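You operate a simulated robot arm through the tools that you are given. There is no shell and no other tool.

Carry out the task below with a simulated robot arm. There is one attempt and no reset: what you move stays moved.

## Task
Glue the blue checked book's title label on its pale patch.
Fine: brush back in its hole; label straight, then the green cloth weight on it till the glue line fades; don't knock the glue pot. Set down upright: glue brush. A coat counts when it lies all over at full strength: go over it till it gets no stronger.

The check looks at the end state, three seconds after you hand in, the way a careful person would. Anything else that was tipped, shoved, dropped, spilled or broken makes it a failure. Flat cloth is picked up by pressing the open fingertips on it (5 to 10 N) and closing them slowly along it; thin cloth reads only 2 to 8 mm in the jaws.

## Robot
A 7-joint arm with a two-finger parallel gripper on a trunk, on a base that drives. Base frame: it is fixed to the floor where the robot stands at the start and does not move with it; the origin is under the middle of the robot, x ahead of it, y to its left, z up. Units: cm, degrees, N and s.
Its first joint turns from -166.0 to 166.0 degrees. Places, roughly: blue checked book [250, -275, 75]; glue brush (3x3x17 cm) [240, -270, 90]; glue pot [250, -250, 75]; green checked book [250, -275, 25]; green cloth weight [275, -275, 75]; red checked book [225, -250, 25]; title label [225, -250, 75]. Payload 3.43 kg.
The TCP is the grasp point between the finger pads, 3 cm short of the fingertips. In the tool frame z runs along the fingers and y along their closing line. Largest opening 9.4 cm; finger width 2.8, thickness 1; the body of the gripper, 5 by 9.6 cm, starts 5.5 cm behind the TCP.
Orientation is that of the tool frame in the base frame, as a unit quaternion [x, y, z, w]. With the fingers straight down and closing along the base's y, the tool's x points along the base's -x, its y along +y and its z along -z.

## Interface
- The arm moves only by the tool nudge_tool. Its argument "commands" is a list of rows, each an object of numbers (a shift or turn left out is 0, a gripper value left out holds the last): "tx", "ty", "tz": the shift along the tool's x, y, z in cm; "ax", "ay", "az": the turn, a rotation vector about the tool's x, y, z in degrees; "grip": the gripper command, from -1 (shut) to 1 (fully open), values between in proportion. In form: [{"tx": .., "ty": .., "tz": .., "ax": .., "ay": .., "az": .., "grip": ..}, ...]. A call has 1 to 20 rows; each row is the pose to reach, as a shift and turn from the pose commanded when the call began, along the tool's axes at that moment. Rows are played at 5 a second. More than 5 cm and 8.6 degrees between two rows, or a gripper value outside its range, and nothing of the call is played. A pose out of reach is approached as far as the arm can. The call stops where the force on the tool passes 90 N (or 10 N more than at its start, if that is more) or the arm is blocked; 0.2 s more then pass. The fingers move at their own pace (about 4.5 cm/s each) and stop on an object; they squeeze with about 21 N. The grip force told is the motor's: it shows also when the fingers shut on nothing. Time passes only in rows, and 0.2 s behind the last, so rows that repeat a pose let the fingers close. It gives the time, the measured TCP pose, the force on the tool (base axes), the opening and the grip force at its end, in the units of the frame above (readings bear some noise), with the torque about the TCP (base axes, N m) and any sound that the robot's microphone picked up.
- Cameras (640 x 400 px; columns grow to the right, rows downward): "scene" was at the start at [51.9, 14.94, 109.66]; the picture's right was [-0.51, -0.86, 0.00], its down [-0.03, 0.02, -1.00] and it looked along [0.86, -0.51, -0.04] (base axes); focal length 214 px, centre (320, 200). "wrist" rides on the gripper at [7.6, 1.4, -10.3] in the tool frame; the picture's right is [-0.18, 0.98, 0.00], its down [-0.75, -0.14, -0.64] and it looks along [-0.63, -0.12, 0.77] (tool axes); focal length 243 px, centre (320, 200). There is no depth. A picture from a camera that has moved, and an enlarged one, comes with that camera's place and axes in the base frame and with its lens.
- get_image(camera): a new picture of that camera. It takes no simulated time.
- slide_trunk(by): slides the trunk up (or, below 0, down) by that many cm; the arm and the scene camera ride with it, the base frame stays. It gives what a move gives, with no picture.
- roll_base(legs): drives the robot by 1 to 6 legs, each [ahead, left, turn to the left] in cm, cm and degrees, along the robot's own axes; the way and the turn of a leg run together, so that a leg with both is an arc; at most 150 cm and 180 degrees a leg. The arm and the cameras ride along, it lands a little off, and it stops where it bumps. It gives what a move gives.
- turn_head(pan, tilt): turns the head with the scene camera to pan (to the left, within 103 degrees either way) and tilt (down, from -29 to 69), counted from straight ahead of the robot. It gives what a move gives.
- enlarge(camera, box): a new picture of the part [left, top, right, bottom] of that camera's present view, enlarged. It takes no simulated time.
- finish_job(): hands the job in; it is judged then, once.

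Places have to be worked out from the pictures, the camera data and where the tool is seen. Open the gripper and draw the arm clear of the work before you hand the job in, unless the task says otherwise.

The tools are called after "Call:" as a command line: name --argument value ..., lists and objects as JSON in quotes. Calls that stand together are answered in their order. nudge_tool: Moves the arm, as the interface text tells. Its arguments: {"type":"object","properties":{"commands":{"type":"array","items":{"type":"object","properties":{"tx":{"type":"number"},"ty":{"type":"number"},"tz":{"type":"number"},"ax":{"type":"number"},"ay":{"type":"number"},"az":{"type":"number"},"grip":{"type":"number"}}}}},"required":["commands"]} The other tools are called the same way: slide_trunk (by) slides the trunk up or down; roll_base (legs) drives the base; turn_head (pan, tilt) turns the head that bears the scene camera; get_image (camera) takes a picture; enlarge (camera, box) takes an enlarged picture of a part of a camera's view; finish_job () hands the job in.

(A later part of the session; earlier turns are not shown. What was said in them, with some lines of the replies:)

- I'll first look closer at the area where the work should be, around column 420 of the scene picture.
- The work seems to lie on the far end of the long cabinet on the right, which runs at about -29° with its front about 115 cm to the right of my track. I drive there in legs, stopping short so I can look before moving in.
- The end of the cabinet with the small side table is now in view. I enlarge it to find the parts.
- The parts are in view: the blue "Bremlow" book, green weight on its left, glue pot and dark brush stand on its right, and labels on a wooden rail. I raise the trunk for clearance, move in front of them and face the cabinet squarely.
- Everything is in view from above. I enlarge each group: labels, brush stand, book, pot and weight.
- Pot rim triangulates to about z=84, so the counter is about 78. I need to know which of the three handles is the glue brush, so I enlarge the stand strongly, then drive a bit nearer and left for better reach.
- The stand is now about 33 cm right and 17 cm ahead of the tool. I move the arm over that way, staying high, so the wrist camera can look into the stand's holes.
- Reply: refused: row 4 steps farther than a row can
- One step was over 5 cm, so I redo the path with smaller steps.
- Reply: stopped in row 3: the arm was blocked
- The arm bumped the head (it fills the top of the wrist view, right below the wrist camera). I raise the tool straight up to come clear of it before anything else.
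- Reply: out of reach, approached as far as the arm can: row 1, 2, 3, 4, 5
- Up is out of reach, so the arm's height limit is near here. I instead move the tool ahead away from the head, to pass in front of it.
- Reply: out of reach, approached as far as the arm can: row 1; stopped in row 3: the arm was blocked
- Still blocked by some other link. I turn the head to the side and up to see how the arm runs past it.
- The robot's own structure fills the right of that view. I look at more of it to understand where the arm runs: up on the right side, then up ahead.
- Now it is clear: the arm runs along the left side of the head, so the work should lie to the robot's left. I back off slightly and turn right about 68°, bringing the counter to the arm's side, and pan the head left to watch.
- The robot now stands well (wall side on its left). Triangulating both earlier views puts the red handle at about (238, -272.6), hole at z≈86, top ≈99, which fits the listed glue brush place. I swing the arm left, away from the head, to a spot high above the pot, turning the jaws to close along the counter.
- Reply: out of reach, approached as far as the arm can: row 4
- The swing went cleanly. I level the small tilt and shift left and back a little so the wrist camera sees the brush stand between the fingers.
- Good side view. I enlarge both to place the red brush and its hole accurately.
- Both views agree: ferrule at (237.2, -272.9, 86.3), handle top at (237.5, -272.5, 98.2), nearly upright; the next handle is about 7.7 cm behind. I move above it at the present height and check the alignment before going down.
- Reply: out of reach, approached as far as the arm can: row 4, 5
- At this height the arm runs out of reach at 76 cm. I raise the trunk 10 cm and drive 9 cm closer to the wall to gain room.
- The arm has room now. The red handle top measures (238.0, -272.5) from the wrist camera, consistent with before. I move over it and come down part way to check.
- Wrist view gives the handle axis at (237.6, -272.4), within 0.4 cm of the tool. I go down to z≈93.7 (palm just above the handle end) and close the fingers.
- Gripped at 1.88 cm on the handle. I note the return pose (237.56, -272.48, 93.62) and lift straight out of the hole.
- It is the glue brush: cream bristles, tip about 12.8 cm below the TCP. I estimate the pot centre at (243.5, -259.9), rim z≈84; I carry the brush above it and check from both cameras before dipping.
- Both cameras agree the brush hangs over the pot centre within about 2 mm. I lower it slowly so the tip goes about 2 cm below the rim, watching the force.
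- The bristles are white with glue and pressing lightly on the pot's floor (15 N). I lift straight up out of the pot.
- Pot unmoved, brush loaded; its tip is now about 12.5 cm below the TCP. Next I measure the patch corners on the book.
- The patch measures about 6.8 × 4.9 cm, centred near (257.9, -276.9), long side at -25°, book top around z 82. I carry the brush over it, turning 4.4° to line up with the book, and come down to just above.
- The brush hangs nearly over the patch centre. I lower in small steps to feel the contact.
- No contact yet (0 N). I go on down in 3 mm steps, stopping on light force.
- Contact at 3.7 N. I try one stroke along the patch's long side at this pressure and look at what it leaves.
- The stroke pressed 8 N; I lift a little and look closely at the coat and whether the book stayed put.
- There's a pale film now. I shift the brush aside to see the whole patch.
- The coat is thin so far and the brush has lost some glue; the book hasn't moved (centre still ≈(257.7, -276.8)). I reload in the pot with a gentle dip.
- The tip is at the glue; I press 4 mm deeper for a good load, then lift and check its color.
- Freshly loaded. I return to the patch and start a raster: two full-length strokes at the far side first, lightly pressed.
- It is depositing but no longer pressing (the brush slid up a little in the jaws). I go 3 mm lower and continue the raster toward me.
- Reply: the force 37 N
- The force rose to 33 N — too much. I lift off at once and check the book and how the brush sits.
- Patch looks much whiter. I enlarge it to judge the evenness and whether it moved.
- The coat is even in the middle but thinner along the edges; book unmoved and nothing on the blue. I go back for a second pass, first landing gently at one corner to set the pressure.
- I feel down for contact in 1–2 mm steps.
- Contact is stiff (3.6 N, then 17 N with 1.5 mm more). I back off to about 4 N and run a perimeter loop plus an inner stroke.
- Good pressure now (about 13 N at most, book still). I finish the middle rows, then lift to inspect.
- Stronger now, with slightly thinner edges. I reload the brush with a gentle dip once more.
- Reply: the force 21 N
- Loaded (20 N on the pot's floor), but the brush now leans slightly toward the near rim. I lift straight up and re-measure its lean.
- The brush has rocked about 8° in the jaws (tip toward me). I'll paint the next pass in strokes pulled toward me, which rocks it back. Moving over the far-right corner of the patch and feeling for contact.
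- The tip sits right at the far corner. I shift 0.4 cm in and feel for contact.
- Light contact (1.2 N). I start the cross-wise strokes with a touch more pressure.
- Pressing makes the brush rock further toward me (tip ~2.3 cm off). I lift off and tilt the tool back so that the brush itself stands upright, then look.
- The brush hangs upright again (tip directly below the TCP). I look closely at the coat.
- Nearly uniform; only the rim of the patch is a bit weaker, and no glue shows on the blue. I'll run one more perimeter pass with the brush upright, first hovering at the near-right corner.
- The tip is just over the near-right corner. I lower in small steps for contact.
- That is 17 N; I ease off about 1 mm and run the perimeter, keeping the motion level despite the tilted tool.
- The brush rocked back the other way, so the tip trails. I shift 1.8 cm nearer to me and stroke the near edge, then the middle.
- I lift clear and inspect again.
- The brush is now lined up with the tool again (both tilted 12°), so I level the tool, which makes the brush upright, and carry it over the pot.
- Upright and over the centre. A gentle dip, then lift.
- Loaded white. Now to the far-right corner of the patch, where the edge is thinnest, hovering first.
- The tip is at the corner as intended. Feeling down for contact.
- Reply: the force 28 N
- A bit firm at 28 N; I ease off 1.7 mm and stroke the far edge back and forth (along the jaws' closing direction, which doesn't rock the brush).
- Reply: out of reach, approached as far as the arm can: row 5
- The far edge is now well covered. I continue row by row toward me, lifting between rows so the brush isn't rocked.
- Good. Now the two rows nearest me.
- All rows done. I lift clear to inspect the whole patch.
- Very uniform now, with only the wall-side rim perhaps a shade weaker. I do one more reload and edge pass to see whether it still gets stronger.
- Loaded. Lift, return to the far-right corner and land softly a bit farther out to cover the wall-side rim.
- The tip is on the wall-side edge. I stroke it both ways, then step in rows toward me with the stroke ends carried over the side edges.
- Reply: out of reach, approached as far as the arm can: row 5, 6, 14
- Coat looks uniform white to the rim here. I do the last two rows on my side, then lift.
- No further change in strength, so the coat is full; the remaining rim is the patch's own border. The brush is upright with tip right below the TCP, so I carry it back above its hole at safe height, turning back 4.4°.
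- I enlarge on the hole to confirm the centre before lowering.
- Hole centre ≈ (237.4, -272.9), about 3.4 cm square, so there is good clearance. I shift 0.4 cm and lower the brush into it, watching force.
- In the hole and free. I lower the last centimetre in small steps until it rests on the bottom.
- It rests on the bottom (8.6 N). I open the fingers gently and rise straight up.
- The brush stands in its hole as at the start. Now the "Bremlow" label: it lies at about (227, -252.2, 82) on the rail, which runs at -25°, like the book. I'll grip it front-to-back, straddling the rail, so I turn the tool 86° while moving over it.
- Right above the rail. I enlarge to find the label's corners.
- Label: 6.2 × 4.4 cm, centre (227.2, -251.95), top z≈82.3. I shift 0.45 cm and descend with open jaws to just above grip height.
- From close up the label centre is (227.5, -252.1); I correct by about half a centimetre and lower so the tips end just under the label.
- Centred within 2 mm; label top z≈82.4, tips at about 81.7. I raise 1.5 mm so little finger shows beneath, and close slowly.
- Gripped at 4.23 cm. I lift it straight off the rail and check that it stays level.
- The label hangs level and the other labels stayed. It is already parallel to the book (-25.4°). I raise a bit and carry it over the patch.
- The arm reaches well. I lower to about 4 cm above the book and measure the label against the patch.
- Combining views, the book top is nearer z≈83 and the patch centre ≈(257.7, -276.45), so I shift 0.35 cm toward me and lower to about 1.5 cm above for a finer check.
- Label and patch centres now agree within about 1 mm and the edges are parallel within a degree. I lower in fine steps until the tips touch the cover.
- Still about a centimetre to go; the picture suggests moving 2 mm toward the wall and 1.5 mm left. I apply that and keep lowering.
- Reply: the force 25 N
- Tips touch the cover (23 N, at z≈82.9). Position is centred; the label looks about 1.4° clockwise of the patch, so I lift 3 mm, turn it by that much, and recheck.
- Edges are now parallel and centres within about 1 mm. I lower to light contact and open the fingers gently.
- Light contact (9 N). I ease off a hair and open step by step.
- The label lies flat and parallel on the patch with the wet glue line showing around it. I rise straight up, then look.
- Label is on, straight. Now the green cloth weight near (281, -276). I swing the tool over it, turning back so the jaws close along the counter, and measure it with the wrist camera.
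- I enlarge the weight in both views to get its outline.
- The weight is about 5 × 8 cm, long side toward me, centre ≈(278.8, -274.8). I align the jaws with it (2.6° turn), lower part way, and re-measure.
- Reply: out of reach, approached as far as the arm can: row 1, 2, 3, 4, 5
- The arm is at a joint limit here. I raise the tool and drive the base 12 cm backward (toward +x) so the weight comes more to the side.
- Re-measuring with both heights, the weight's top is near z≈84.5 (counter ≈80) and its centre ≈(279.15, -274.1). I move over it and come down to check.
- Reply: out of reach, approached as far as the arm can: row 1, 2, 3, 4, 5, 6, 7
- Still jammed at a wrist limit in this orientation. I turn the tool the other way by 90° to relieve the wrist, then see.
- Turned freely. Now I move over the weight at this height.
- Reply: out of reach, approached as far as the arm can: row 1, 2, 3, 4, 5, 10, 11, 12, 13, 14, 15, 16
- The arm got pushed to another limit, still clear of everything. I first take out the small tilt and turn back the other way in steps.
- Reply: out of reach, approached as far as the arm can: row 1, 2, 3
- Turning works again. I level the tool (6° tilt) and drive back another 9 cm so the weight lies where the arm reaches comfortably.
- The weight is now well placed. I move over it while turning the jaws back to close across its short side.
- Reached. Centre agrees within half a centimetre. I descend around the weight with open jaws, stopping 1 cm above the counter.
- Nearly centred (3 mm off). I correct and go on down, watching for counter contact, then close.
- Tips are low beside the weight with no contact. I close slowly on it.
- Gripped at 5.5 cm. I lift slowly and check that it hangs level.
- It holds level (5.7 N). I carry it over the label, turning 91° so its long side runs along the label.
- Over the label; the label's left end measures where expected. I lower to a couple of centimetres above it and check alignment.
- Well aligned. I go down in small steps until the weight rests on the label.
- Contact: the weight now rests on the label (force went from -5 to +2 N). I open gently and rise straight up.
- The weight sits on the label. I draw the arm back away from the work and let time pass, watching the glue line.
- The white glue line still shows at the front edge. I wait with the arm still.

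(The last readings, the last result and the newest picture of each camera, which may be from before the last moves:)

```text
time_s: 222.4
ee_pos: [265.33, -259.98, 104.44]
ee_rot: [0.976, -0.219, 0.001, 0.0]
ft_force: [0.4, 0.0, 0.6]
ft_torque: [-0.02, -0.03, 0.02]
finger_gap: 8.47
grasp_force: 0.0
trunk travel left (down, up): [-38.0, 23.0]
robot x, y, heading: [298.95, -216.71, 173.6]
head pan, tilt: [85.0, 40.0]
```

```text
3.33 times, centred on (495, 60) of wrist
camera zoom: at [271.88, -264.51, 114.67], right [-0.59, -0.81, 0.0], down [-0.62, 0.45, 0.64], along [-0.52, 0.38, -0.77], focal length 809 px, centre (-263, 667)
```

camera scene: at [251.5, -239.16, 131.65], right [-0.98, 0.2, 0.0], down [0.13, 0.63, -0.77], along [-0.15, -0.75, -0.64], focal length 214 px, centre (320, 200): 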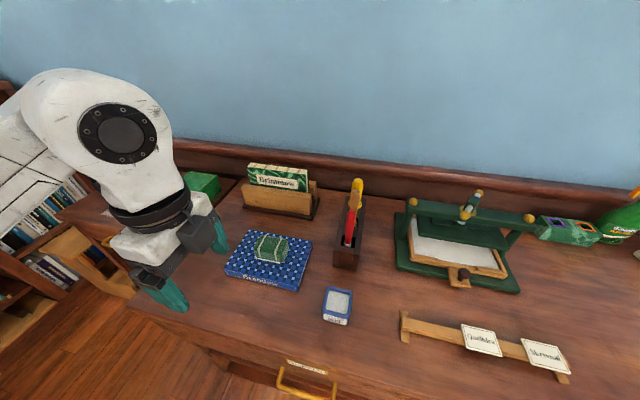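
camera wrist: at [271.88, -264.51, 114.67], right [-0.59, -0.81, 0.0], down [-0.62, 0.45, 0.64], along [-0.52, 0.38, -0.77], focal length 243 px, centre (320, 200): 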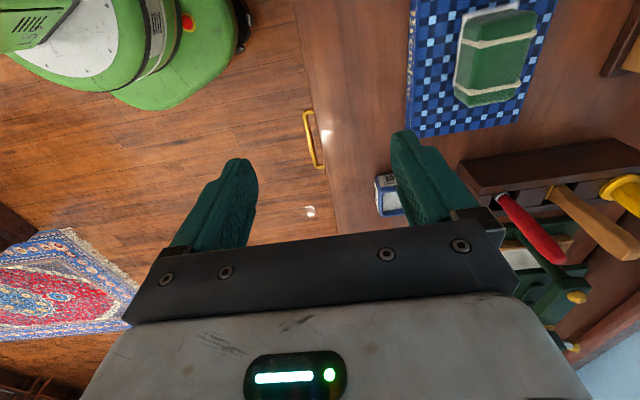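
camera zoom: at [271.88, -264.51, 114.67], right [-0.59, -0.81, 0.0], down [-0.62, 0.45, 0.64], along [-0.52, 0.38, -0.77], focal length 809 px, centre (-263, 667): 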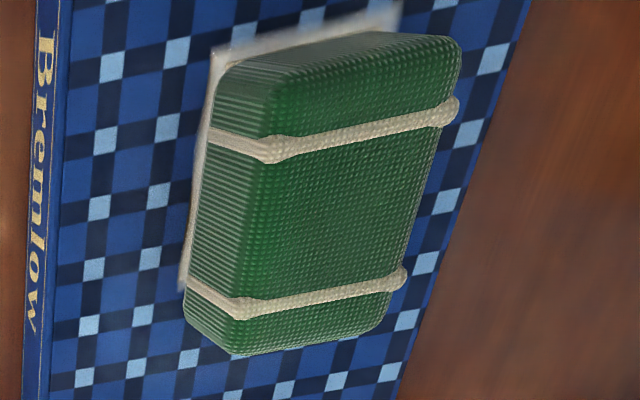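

The line is fading a little. I keep waiting.

Call:
nudge_tool --commands '[{"tx": 0}, {"tx": 0}, {"tx": 0}, {"tx": 0}, {"tx": 0}, {"tx": 0}, {"tx": 0}, {"tx": 0}, {"tx": 0}, {"tx": 0}, {"tx": 0}, {"tx": 0}, {"tx": 0}, {"tx": 0}, {"tx": 0}, {"tx": 0}, {"tx": 0}, {"tx": 0}, {"tx": 0}, {"tx": 0}]'

Call:
nudge_tool --commands '[{"tx": 0}, {"tx": 0}, {"tx": 0}, {"tx": 0}, {"tx": 0}, {"tx": 0}, {"tx": 0}, {"tx": 0}, {"tx": 0}, {"tx": 0}, {"tx": 0}, {"tx": 0}, {"tx": 0}, {"tx": 0}, {"tx": 0}, {"tx": 0}, {"tx": 0}, {"tx": 0}, {"tx": 0}, {"tx": 0}]'

Call:
nudge_tool --commands '[{"tx": 0}, {"tx": 0}, {"tx": 0}, {"tx": 0}, {"tx": 0}, {"tx": 0}, {"tx": 0}, {"tx": 0}, {"tx": 0}, {"tx": 0}, {"tx": 0}, {"tx": 0}, {"tx": 0}, {"tx": 0}, {"tx": 0}, {"tx": 0}, {"tx": 0}, {"tx": 0}, {"tx": 0}, {"tx": 0}]'

Call:
enlarge --camera "scene" --box '[230, 220, 310, 290]'

Call:
enlarge --camera "wrist" --box '[430, 0, 560, 120]'

```text
time_s: 226.6
ee_pos: [265.51, -260.07, 104.4]
ee_rot: [0.976, -0.219, 0.0, 0.0]
ft_force: [-0.6, 0.0, -0.3]
ft_torque: [0.0, -0.02, 0.0]
finger_gap: 8.43
grasp_force: 0.1
trunk travel left (down, up): [-38.0, 23.0]
robot x, y, heading: [299.37, -216.3, 173.3]
head pan, tilt: [85.0, 40.0]
```

```text
time_s: 230.8
ee_pos: [265.5, -259.96, 104.48]
ee_rot: [0.976, -0.219, 0.0, 0.0]
ft_force: [-0.5, -0.1, 0.7]
ft_torque: [-0.04, 0.02, -0.02]
finger_gap: 8.47
grasp_force: 0.1
trunk travel left (down, up): [-38.0, 23.0]
robot x, y, heading: [299.29, -216.39, 173.4]
head pan, tilt: [85.0, 40.0]
```

```text
time_s: 235.0
ee_pos: [265.53, -260.04, 104.48]
ee_rot: [0.976, -0.219, 0.0, 0.001]
ft_force: [-0.2, 1.2, -0.3]
ft_torque: [-0.01, 0.02, -0.02]
finger_gap: 8.47
grasp_force: 0.1
trunk travel left (down, up): [-38.0, 23.0]
robot x, y, heading: [299.34, -216.82, 173.6]
head pan, tilt: [85.0, 40.0]
```

```text
5.71 times, centred on (270, 255) of scene
camera zoom: at [251.5, -239.16, 131.65], right [-0.98, 0.2, 0.0], down [0.13, 0.63, -0.77], along [-0.15, -0.75, -0.64], focal length 1226 px, centre (606, -114)
```

zoom: 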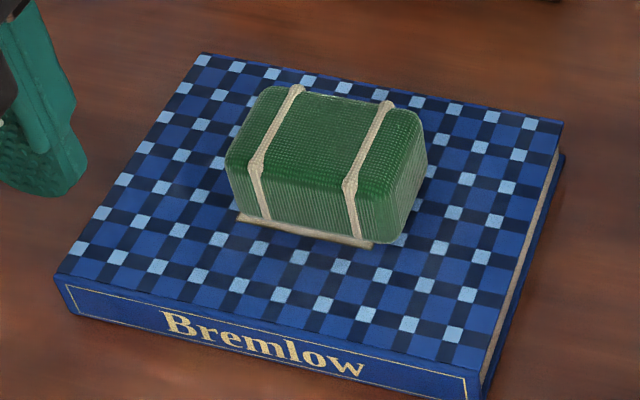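

```text
3.33 times, centred on (495, 60) of wrist
camera zoom: at [271.88, -264.51, 114.66], right [-0.59, -0.81, 0.0], down [-0.62, 0.45, 0.64], along [-0.52, 0.38, -0.77], focal length 809 px, centre (-263, 667)
```

zoom: 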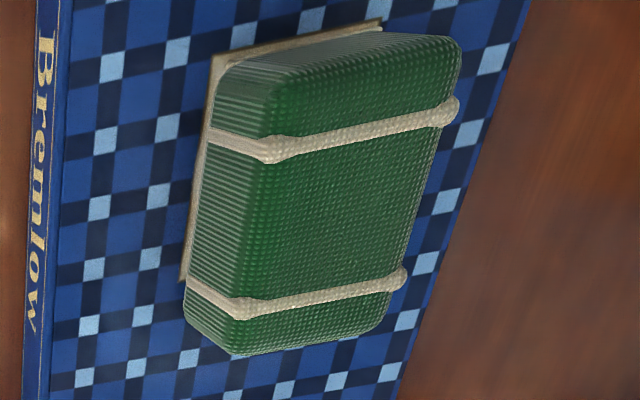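

The glue line has faded; only the plain edge of the patch shows. I wait a little longer, draw the arm farther back with open gripper, and take final pictures.

Call:
nudge_tool --commands '[{"ty": -4, "grip": 1}, {"ty": -8}, {"ty": -8}, {"ty": -8}, {"ty": -8}, {"ty": -8}, {"ty": -8}, {"ty": -8}, {"ty": -8}, {"ty": -8}, {"ty": -8}, {"ty": -8}, {"ty": -8}, {"ty": -8}, {"ty": -8}, {"ty": -8}, {"ty": -8}, {"ty": -8}, {"ty": -8}, {"ty": -8}]'

Call:
nudge_tool --commands '[{"tx": 0}, {"tx": 0}, {"tx": 0}, {"tx": 0}, {"tx": 0}, {"tx": 0}, {"tx": 0}, {"tx": 0}, {"tx": 0}, {"tx": 0}, {"tx": 0}, {"tx": 0}, {"tx": 0}, {"tx": 0}, {"tx": 0}, {"tx": 0}, {"tx": 0}, {"tx": 0}, {"tx": 0}, {"tx": 0}]'

Call:
get_image --camera "scene"

Call:
enlarge --camera "scene" --box '[215, 160, 385, 330]'

Call:
enlarge --camera "scene" --box '[230, 220, 310, 290]'

```text
time_s: 239.2
ee_pos: [268.97, -252.89, 104.63]
ee_rot: [0.975, -0.22, 0.0, -0.001]
ft_force: [-0.1, -0.4, -0.9]
ft_torque: [0.0, 0.01, -0.01]
finger_gap: 9.4
grasp_force: 0.0
trunk travel left (down, up): [-38.0, 23.0]
robot x, y, heading: [299.33, -216.33, 173.4]
head pan, tilt: [85.0, 40.0]
```

```text
time_s: 243.4
ee_pos: [269.09, -252.88, 104.56]
ee_rot: [0.976, -0.219, 0.0, 0.0]
ft_force: [-0.4, -0.4, 0.2]
ft_torque: [0.01, 0.0, -0.01]
finger_gap: 9.38
grasp_force: 0.1
trunk travel left (down, up): [-38.0, 23.0]
robot x, y, heading: [299.99, -216.77, 173.5]
head pan, tilt: [85.0, 40.0]
```

```text
taken
camera scene: at [251.51, -239.16, 131.65], right [-0.98, 0.2, 0.0], down [0.13, 0.63, -0.77], along [-0.15, -0.75, -0.64], focal length 214 px, centre (320, 200)
```

scene: 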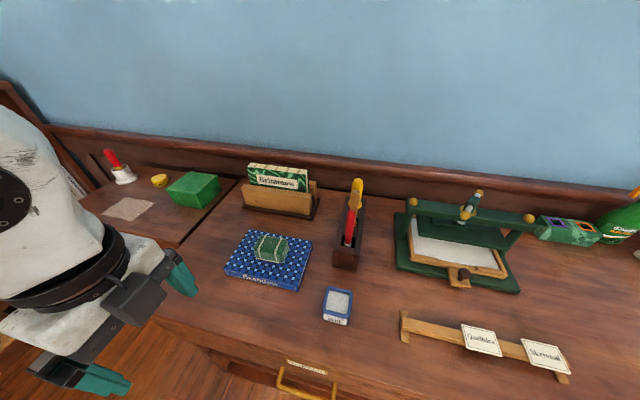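

```text
2.35 times, centred on (300, 245) of scene
camera zoom: at [251.51, -239.16, 131.65], right [-0.98, 0.2, 0.0], down [0.13, 0.63, -0.77], along [-0.15, -0.75, -0.64], focal length 505 px, centre (367, 94)
```

zoom: 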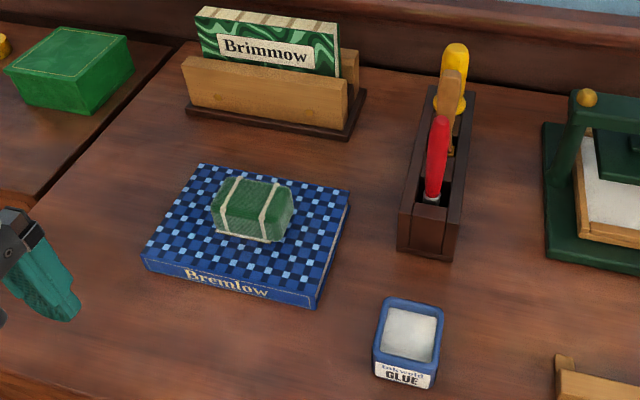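

```text
5.71 times, centred on (270, 255) of scene
camera zoom: at [251.51, -239.16, 131.65], right [-0.98, 0.2, 0.0], down [0.13, 0.63, -0.77], along [-0.15, -0.75, -0.64], focal length 1226 px, centre (606, -114)
```

zoom: 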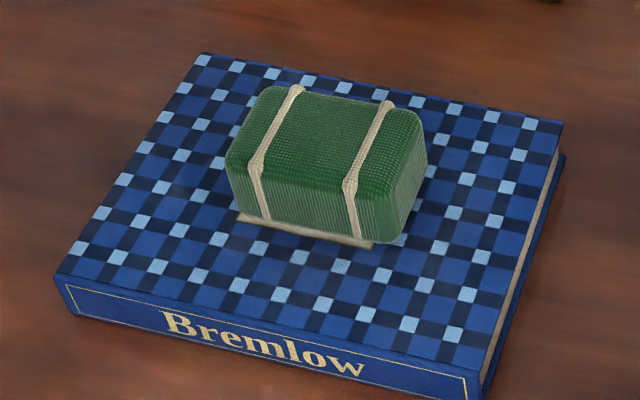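

The glue line has faded, and the label lies straight under the weight. The brush stands in its hole, the pot and other labels look undisturbed, and the arm is clear with the gripper open. I hand the job in.

Call:
finish_job

```text
The job is handed in.
```

The "Bremlow" title label is glued straight and centred on the blue checked book's pale patch, and I've handed the job in.

- **Glue:** I coated the whole patch, including its edges, and went over it until another pass made no visible difference. No glue showed on the blue cover.
- **Brush:** it is back upright in its hole.
- **Weight:** the green cloth weight stayed on the label until the white glue line faded. I left it there. It sits nearly 1 cm off-centre but covers the middle of the label.
- **Everything else:** the glue pot, the other labels and the rest of the counter look undisturbed in the final pictures. The gripper is open and the arm is clear of the work.

While I was turning the arm away from the head, it bumped the robot's own head twice. Nothing on the counter was touched.
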